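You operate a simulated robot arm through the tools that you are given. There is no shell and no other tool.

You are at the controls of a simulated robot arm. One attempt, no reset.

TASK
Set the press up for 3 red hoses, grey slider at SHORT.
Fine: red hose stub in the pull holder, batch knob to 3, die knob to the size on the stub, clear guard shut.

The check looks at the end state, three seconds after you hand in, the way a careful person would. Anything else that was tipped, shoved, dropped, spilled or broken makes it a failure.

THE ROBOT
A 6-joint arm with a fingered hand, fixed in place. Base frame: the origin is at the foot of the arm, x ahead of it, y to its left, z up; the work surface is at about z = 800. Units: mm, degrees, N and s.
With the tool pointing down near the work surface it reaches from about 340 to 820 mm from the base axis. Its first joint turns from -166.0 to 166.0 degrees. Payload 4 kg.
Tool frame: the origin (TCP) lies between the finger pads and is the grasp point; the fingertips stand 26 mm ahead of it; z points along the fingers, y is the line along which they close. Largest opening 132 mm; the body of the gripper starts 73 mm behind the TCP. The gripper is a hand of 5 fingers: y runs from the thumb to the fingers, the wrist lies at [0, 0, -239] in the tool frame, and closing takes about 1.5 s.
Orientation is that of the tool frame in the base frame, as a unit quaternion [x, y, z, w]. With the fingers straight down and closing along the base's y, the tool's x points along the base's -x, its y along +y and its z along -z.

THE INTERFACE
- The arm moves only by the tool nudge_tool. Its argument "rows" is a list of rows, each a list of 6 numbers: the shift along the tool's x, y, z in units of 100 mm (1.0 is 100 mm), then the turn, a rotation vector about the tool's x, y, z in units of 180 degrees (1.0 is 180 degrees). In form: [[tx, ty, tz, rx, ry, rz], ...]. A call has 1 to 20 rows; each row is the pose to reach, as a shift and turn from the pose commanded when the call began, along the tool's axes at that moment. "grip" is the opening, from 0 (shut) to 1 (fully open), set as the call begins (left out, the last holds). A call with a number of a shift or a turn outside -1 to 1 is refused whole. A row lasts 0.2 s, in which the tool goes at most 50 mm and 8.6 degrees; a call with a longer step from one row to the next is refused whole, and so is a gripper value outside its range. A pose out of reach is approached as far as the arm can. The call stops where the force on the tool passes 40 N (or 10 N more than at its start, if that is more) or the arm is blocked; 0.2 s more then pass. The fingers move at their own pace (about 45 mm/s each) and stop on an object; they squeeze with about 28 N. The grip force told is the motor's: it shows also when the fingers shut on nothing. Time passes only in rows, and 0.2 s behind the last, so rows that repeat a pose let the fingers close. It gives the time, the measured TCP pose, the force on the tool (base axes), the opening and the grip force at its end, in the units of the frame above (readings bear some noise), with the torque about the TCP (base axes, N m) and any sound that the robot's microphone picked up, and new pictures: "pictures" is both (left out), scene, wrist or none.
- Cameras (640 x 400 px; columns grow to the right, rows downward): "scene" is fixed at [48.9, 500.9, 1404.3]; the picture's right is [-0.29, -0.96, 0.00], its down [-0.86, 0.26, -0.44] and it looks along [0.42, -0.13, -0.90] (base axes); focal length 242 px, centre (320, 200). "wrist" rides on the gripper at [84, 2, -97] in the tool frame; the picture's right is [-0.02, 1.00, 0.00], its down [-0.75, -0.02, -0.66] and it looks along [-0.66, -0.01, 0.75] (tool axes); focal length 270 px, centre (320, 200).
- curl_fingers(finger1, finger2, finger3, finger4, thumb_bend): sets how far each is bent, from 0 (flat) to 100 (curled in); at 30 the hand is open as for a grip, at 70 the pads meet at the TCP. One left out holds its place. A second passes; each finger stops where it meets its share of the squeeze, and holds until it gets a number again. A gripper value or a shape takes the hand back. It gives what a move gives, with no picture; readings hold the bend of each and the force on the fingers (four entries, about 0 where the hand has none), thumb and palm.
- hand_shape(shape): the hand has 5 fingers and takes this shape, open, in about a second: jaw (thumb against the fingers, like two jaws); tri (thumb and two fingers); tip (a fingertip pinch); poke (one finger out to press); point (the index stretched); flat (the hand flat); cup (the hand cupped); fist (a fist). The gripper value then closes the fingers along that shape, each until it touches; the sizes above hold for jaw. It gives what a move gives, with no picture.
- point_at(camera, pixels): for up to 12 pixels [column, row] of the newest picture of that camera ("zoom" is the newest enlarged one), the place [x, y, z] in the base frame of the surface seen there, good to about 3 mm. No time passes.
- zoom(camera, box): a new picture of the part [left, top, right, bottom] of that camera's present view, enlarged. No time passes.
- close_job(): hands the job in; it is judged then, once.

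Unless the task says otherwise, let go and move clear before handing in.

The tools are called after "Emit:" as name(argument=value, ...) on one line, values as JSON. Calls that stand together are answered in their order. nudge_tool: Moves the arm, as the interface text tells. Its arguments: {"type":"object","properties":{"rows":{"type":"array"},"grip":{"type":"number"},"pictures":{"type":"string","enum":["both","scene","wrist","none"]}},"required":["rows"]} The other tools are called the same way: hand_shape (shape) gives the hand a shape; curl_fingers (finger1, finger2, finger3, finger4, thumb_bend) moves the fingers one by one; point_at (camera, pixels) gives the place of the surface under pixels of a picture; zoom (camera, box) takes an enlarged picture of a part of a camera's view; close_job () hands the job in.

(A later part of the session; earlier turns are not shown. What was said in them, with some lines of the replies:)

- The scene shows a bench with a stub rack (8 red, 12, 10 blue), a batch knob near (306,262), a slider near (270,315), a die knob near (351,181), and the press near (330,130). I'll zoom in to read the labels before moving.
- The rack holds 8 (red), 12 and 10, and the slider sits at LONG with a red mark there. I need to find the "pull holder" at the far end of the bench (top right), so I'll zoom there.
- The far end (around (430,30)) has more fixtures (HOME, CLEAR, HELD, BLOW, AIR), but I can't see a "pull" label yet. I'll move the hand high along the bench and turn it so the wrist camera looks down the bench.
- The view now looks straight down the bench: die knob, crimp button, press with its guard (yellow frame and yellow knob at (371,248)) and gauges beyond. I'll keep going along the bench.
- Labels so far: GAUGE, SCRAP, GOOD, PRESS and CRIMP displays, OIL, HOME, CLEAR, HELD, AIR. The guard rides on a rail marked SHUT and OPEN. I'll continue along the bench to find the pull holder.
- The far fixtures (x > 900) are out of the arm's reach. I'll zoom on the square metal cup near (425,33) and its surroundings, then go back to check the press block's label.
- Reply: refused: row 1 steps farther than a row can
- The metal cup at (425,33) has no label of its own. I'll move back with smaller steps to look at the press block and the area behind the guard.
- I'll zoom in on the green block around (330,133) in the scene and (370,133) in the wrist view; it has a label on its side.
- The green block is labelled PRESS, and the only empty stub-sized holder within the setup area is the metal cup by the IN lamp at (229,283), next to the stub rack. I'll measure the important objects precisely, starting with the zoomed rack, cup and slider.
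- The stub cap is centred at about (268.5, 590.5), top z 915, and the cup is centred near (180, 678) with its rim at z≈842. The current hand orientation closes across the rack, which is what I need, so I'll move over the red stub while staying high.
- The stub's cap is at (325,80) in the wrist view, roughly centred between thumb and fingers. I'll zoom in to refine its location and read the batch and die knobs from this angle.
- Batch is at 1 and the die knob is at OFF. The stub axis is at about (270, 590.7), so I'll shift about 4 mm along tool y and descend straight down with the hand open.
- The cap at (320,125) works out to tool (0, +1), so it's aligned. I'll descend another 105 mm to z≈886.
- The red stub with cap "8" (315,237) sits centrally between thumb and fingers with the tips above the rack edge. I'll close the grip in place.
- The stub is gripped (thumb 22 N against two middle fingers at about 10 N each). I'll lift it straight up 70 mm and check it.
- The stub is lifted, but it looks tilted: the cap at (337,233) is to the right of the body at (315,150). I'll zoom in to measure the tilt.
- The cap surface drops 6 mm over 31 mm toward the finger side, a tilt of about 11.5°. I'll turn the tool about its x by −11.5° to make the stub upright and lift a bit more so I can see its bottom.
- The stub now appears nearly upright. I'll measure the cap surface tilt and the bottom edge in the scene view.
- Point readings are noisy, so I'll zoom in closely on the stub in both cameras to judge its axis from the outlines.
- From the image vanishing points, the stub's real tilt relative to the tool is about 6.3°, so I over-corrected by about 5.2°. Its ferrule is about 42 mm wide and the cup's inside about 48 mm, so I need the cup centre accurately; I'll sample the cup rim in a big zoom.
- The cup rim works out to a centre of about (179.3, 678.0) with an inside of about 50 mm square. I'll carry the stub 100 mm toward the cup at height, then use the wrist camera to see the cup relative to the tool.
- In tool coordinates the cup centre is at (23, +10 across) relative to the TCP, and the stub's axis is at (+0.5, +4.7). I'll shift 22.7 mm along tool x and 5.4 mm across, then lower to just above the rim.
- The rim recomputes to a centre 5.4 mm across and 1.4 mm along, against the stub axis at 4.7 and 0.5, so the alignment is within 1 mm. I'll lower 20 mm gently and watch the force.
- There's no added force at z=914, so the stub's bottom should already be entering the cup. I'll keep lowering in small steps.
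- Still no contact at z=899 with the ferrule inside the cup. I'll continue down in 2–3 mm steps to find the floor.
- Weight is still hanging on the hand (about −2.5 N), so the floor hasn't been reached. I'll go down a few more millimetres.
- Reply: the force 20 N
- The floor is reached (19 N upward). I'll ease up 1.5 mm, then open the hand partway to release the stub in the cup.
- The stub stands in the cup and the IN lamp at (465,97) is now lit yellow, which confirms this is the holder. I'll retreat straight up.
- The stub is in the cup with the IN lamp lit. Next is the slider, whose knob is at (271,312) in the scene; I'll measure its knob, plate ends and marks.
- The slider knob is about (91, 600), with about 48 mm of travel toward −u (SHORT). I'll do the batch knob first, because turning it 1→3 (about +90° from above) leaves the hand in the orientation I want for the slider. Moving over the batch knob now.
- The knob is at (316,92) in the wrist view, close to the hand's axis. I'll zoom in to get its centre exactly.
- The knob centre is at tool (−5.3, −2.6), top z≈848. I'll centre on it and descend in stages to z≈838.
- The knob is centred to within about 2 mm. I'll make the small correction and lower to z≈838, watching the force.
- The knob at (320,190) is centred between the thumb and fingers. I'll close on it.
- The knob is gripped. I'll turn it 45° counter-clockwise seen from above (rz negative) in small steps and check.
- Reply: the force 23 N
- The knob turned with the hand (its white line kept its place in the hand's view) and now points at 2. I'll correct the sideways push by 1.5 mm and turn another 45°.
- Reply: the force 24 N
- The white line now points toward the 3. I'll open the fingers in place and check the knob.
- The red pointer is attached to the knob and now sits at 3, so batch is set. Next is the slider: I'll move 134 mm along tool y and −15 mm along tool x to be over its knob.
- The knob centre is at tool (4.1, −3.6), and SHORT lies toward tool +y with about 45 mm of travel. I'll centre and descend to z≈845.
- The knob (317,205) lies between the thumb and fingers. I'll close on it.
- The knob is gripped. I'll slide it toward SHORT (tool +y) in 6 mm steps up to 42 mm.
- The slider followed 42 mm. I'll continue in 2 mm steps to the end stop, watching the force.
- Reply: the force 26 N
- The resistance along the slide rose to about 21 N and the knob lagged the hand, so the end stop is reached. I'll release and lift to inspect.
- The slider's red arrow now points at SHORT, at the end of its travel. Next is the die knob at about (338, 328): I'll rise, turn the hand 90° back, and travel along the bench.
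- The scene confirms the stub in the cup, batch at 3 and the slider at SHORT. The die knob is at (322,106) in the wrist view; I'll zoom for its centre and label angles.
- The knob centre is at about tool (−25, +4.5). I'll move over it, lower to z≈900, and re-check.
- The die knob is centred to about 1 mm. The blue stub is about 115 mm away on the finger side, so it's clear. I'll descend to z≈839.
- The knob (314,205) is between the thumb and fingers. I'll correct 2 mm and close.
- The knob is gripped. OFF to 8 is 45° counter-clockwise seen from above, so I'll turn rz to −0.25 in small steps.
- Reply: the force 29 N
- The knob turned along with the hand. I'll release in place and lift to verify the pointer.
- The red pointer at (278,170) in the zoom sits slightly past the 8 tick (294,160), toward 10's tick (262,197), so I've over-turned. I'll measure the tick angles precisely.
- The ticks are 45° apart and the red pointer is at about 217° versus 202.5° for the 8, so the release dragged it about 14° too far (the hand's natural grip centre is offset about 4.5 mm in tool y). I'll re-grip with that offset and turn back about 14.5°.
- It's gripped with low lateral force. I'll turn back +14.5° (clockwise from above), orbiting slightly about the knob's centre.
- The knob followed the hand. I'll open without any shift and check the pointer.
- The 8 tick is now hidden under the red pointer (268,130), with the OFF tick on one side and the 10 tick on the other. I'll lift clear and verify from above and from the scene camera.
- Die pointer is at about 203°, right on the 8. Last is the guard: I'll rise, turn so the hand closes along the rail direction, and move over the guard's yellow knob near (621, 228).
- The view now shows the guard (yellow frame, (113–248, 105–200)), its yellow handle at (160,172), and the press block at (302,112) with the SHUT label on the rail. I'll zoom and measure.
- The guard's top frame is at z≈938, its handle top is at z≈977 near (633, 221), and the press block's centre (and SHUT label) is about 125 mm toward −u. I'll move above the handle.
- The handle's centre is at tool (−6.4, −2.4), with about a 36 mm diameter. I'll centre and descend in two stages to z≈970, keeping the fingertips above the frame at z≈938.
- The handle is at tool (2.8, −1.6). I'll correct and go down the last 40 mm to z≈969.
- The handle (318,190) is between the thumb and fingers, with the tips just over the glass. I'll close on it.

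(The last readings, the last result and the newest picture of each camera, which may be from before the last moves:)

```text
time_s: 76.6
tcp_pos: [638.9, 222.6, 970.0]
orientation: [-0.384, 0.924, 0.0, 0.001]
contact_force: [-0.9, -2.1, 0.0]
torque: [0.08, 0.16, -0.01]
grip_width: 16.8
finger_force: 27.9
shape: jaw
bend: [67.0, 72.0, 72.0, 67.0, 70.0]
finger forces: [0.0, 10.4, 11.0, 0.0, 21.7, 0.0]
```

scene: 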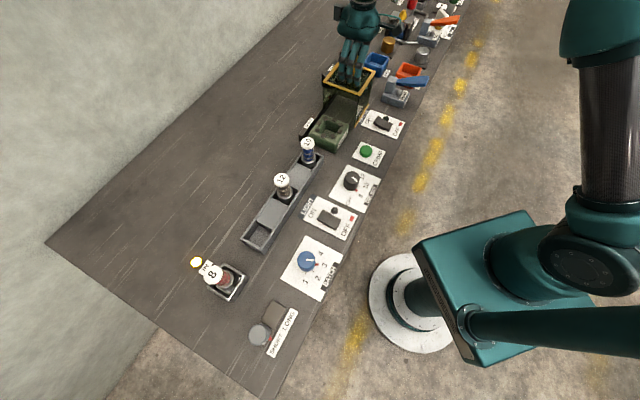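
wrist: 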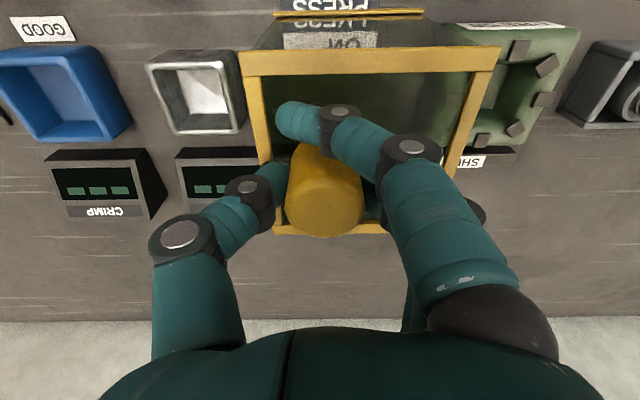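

The handle is held with balanced forces, and the guard slides easily. I'll slide it toward SHUT (tool +y) 60 mm and check.

Emit:
nudge_tool(rows=[[0, 0.06, 0, 0, 0, 0], [0, 0.14, 0, 0, 0, 0], [0, 0.22, 0, 0, 0, 0], [0, 0.3, 0, 0, 0, 0], [0, 0.38, 0, 0, 0, 0], [0, 0.46, 0, 0, 0, 0], [0, 0.54, 0, 0, 0, 0], [0, 0.6, 0, 0, 0, 0]], pictures="both")

```text
time_s: 78.4
tcp_pos: [596.4, 264.6, 970.8]
orientation: [-0.383, 0.924, -0.001, 0.0]
contact_force: [0.5, -1.3, -3.2]
torque: [0.12, 0.18, -0.02]
grip_width: 16.6
finger_force: 28.1
shape: jaw
bend: [67.0, 72.0, 72.0, 67.0, 70.0]
finger forces: [0.1, 9.7, 11.3, 0.0, 21.0, 0.1]
```

scene: 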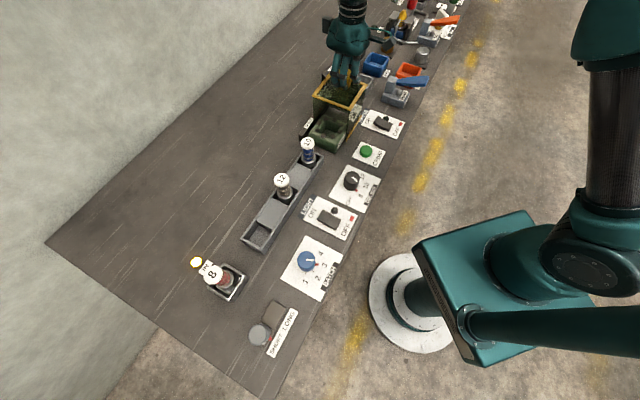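
wrist: 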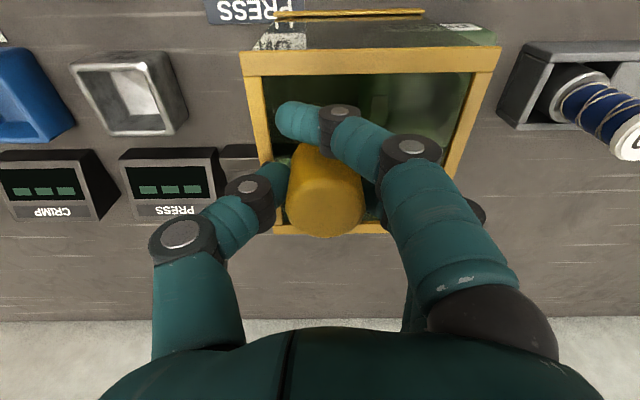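

The guard slid 60 mm smoothly over the press block. I'll continue another 48 mm in 6 mm steps, watching the force for the end stop.

Emit:
nudge_tool(rows=[[0, 0.06, 0, 0, 0, 0], [0, 0.12, 0, 0, 0, 0], [0, 0.18, 0, 0, 0, 0], [0, 0.24, 0, 0, 0, 0], [0, 0.3, 0, 0, 0, 0], [0, 0.36, 0, 0, 0, 0], [0, 0.42, 0, 0, 0, 0], [0, 0.48, 0, 0, 0, 0]], pictures="both")

Emit:
zoom(camera="scene", box=[290, 60, 400, 170])

```text
time_s: 80.2
tcp_pos: [561.8, 298.8, 970.8]
orientation: [-0.383, 0.924, 0.0, 0.0]
contact_force: [3.2, 2.0, -5.3]
torque: [0.16, 0.1, -0.04]
grip_width: 16.2
finger_force: 28.3
shape: jaw
bend: [67.0, 72.0, 72.0, 67.0, 70.0]
finger forces: [0.0, 8.8, 11.4, 0.1, 20.1, 0.0]
```

scene: 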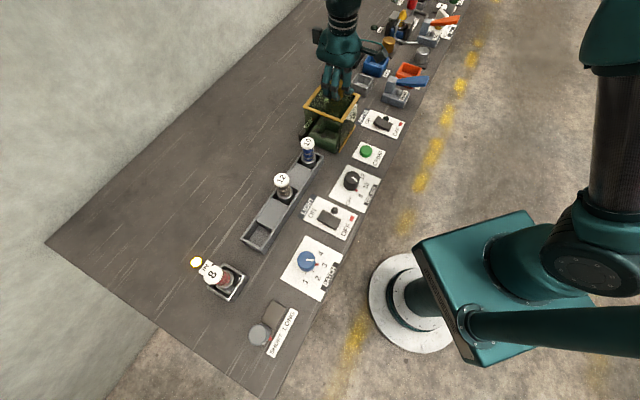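
wrist: 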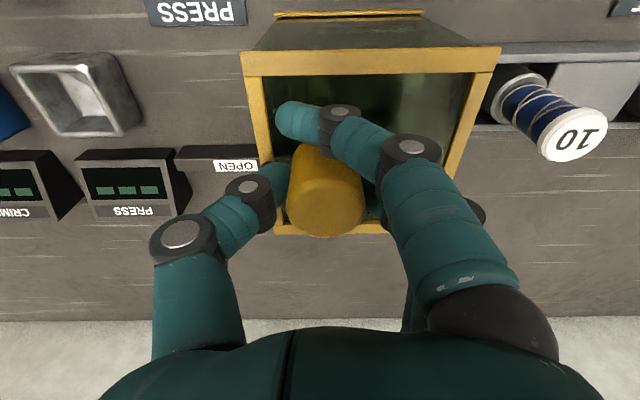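

```text
3.64 times, centred on (345, 115) of scene
```

zoom: 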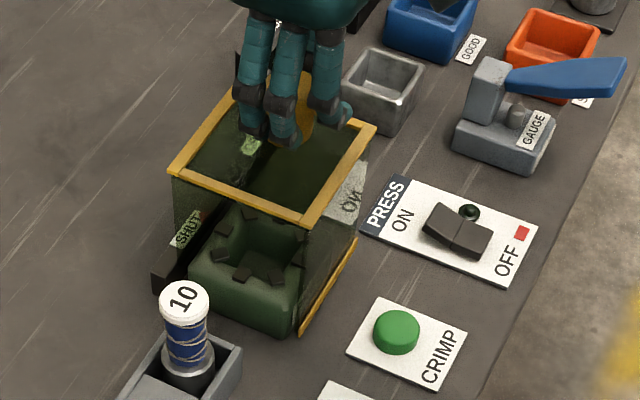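

The guard is partly over the block, and a red index on it is near the SHUT label at (190,228) in the zoom. I'll continue in 4 mm steps.

Emit:
nudge_tool(rows=[[0, 0.04, 0, 0, 0, 0], [0, 0.08, 0, 0, 0, 0], [0, 0.12, 0, 0, 0, 0]], pictures="both")

Emit:
zoom(camera="scene", box=[290, 80, 370, 160])

```text
time_s: 81.0
tcp_pos: [553.7, 307.9, 970.4]
orientation: [-0.385, 0.923, 0.0, 0.001]
contact_force: [5.4, 6.1, -1.6]
torque: [0.27, 0.06, -0.03]
grip_width: 15.9
finger_force: 27.8
shape: jaw
bend: [67.0, 72.0, 72.0, 67.0, 70.0]
finger forces: [0.1, 8.6, 12.5, 0.1, 19.0, 0.0]
```

scene: 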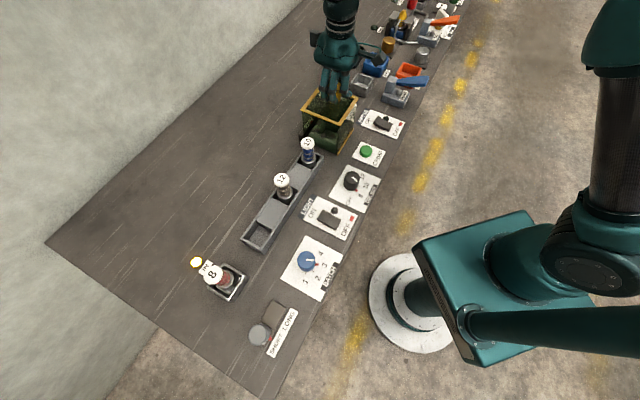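
wrist: 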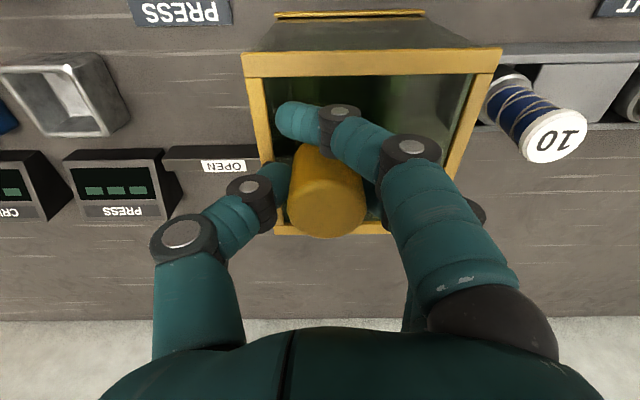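

```text
5.00 times, centred on (330, 120) of scene
```

zoom: 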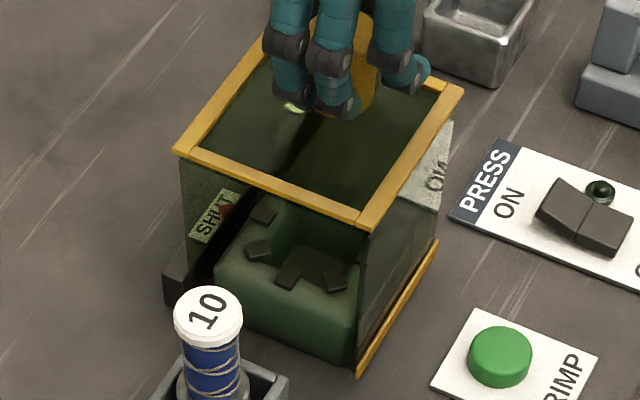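

120 mm so far, with the red index almost at the SHUT label and forces low. I'll continue in 3 mm steps to find the stop.

Emit:
nudge_tool(rows=[[0, 0.03, 0, 0, 0, 0], [0, 0.06, 0, 0, 0, 0]], pictures="both")

Emit:
zoom(camera="scene", box=[290, 80, 370, 160])

```text
time_s: 81.6
tcp_pos: [549.4, 309.5, 969.6]
orientation: [-0.382, 0.924, -0.001, 0.002]
contact_force: [17.3, -4.1, 3.9]
torque: [0.02, -0.3, 0.01]
grip_width: 17.5
finger_force: 28.3
shape: jaw
bend: [67.0, 72.0, 72.0, 67.0, 70.0]
finger forces: [0.1, 5.8, 9.0, 0.1, 27.6, 0.0]
```

scene: 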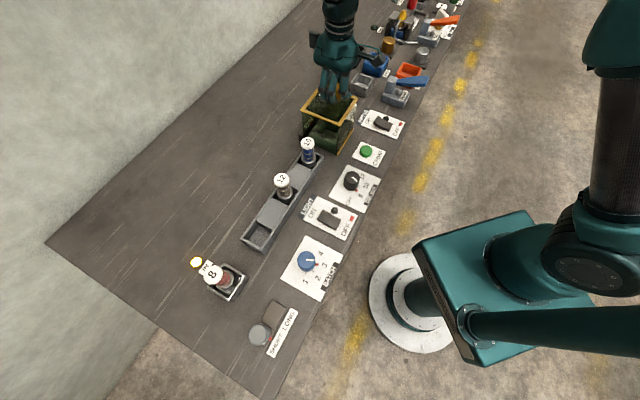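
wrist: 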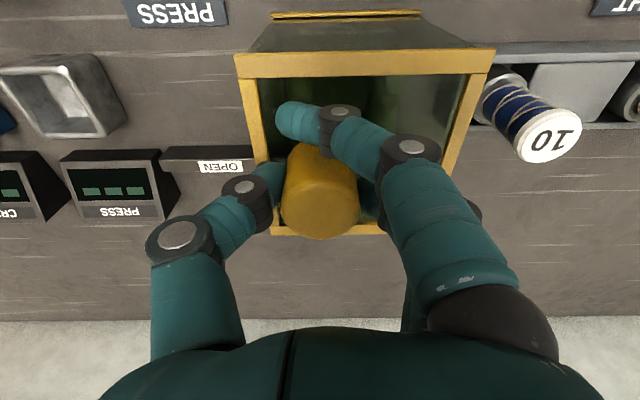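

```text
5.00 times, centred on (330, 120) of scene
```

zoom: 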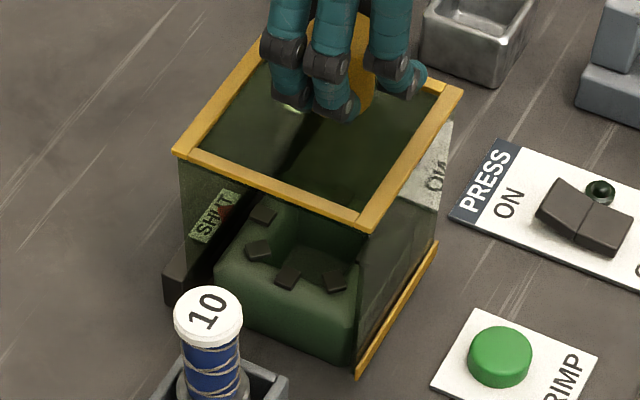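

The hand advanced another 5 mm but the guard stayed put (resistance about 15 N), so it's against its stop with the red index at SHUT and the block fully enclosed. I'll open in place to release it.

Emit:
nudge_tool(rows=[[0, 0, 0, 0, 0, 0], [0, 0, 0, 0, 0, 0], [0, 0, 0, 0, 0, 0], [0, 0, 0, 0, 0, 0], [0, 0, 0, 0, 0, 0], [0, 0, 0, 0, 0, 0]], grip=0.7, pictures="both")

Emit:
zoom(camera="scene", box=[290, 80, 370, 160])

```text
time_s: 83.0
tcp_pos: [548.8, 310.0, 968.2]
orientation: [-0.383, 0.924, 0.0, -0.001]
contact_force: [0.3, -0.1, 0.0]
torque: [0.0, -0.01, 0.02]
grip_width: 92.0
finger_force: 0.1
shape: jaw
bend: [67.0, 68.0, 68.0, 67.0, 63.0]
finger forces: [0.0, 0.0, 0.0, 0.0, 0.0, 0.1]
```

scene: 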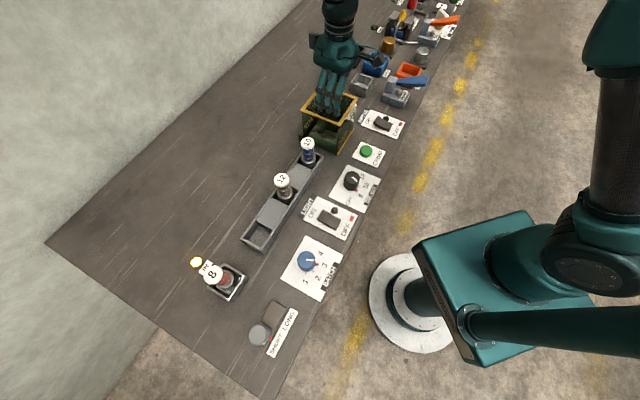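
wrist: 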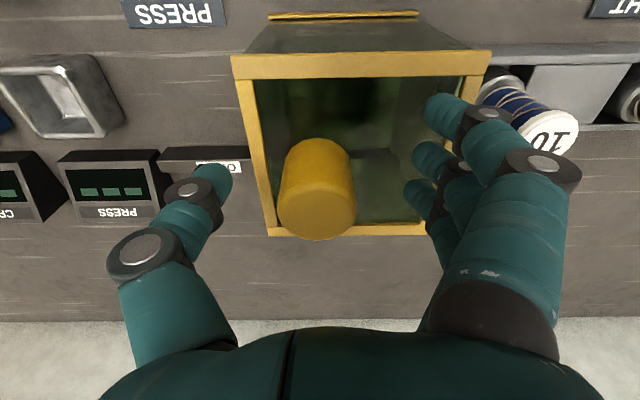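

```text
5.00 times, centred on (330, 120) of scene
```

zoom: 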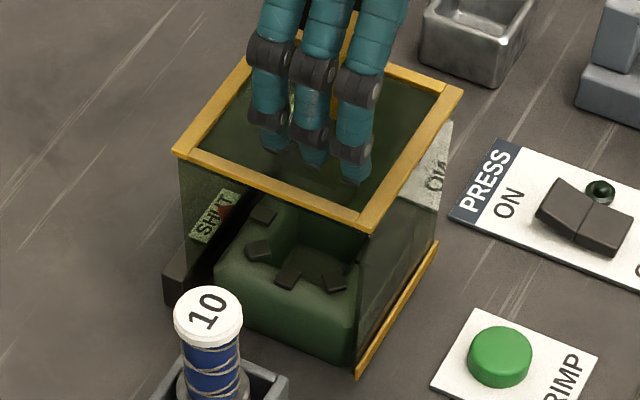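

The guard stayed in place with the index at SHUT. I'll lift straight up and clear, then inspect everything.

Emit:
nudge_tool(rows=[[0, 0, -0.2, 0, 0, 0], [0, 0, -0.5, 0, 0, 0], [0, 0, -0.8, 0, 0, 0], [0, 0, -1.0, 0, 0, 0]], pictures="none")

Emit:
nudge_tool(rows=[[0.2, 0, -0.3, 0, 0, 0], [0.5, 0, -0.6, 0, 0, 0], [0.8, 0, -0.8, 0, 0, 0], [1.0, 0, -0.8, 0, 0, 0]], pictures="both")

Emit:
zoom(camera="scene", box=[290, 60, 400, 170])

Emit:
zoom(camera="scene", box=[180, 220, 350, 360])

Emit:
zoom(camera="scene", box=[280, 130, 420, 240])

```text
time_s: 84.0
tcp_pos: [549.3, 310.0, 1068.3]
orientation: [-0.383, 0.924, 0.0, 0.0]
contact_force: [0.2, -0.5, 0.4]
torque: [-0.01, -0.01, -0.03]
grip_width: 91.9
finger_force: 0.1
shape: jaw
bend: [67.0, 68.0, 68.0, 67.0, 63.0]
finger forces: [0.1, 0.1, 0.0, 0.0, 0.1, 0.0]
```

```text
time_s: 85.0
tcp_pos: [477.6, 238.3, 1148.1]
orientation: [-0.384, 0.923, 0.0, 0.0]
contact_force: [-0.8, -0.1, -0.1]
torque: [-0.01, -0.01, 0.03]
grip_width: 92.4
finger_force: 0.0
shape: jaw
bend: [67.0, 68.0, 68.0, 67.0, 63.0]
finger forces: [0.0, 0.1, 0.0, 0.0, 0.0, 0.0]
```

scene: 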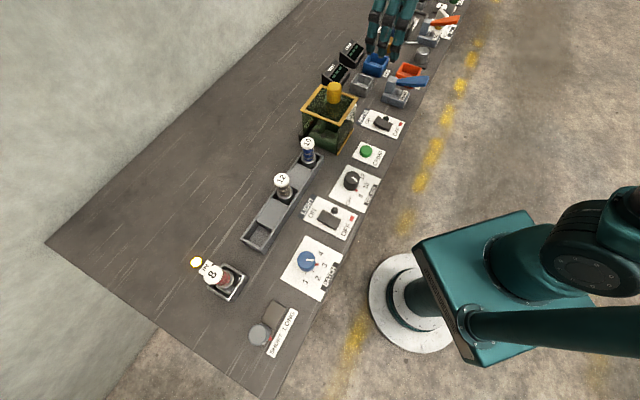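
wrist: 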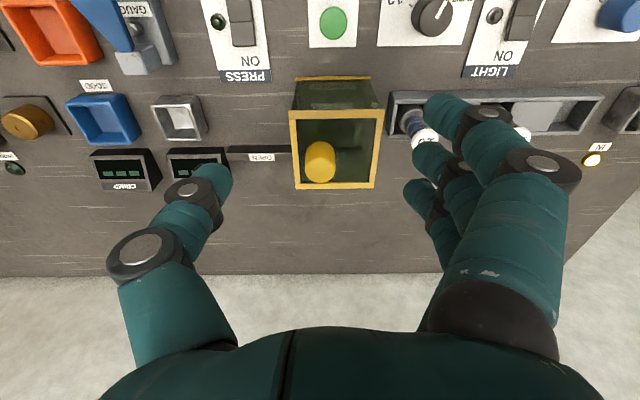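

```text
3.64 times, centred on (345, 115) of scene
```

zoom: 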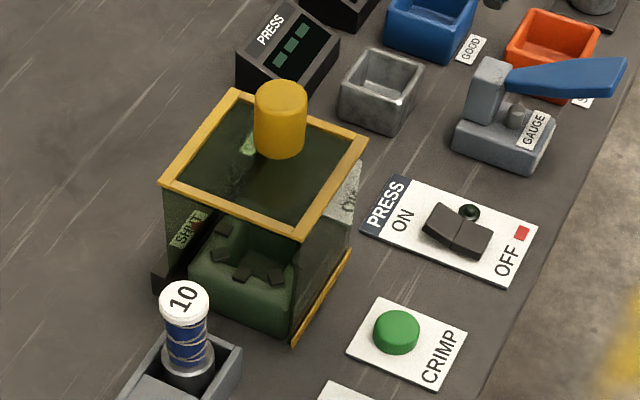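

```text
2.86 times, centred on (265, 290) of scene
```

zoom: 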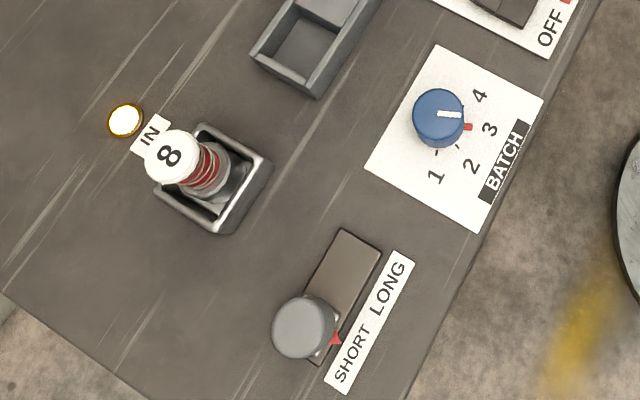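

```text
3.64 times, centred on (350, 185) of scene
```

zoom: 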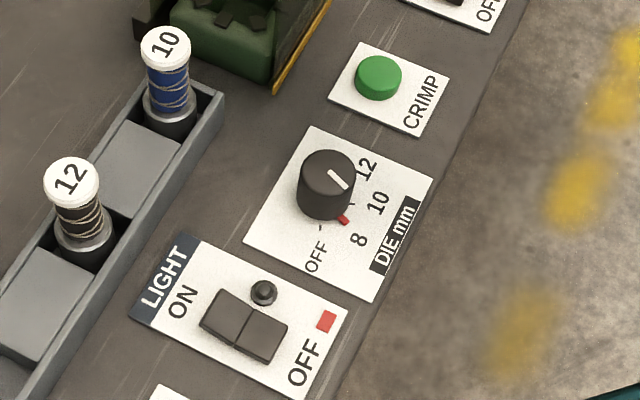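

Everything looks right; I'll take a closer look at the guard's index against the SHUT label and at the stub in the cup.

Emit:
zoom(camera="scene", box=[292, 100, 332, 140])

Emit:
zoom(camera="scene", box=[190, 250, 260, 310])

Emit:
zoom(camera="wrist", box=[220, 60, 440, 220])

Emit:
zoom(camera="scene", box=[325, 160, 385, 215])

```text
10.00 times, centred on (312, 120) of scene
```

zoom: 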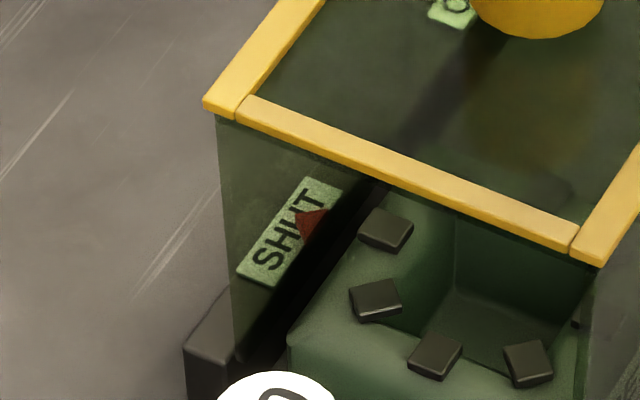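

```text
6.67 times, centred on (225, 280) of scene
```

zoom: 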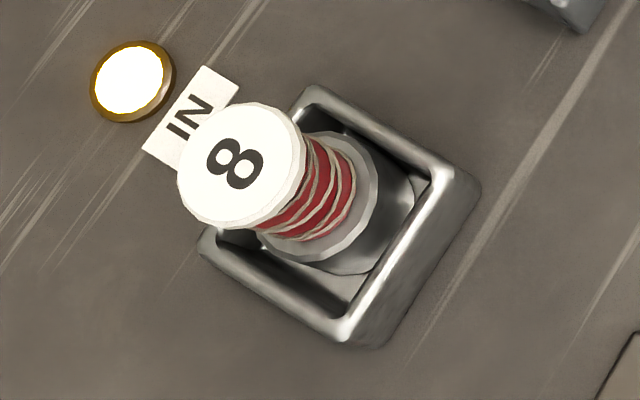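

```text
2.50 times, centred on (330, 140) of wrist
```

zoom: 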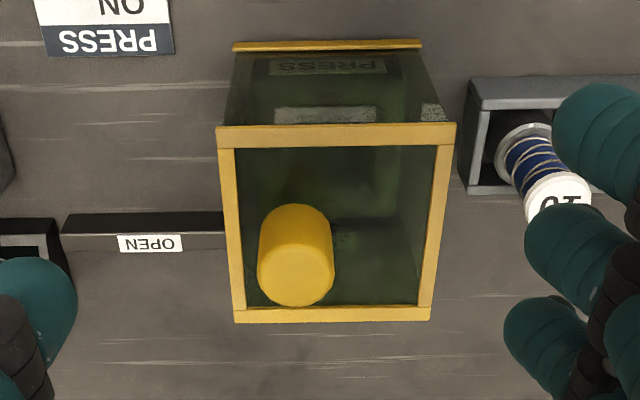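

```text
7.27 times, centred on (355, 188) of scene
```

zoom: 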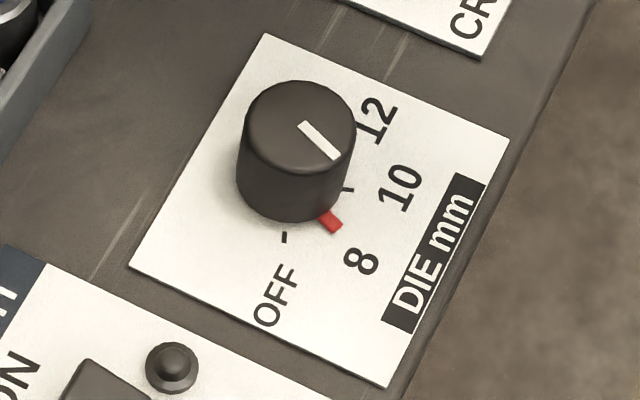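

All checks agree: the red stub "8" is in the holder with IN lit, batch is at 3, die is at 8, the slider is at SHORT and the guard index is at SHUT. The hand is clear at z≈1148 and nothing else has moved, so I'm handing in.

Emit:
close_job()

```text
The job is handed in.
```

The press is set up for 3 red hoses, and I've handed the job in; no verdict came back. The final pictures show:

- **Stub:** the red stub, marked 8, stands in the square metal cup beside the IN lamp. I found no "pull" label anywhere. I took this cup as the pull holder because the IN lamp lit when the stub went in.
- **Batch knob:** at 3.
- **Die knob:** at 8, matching the stub. It overshot past 8 on the first turn, so I gripped it again and turned it back onto the mark.
- **Slider:** against its stop at SHORT.
- **Guard:** against its stop, closed over the press, with its red marker on the SHUT label.

I saw nothing else moved or knocked over. The hand is open and clear of the bench.
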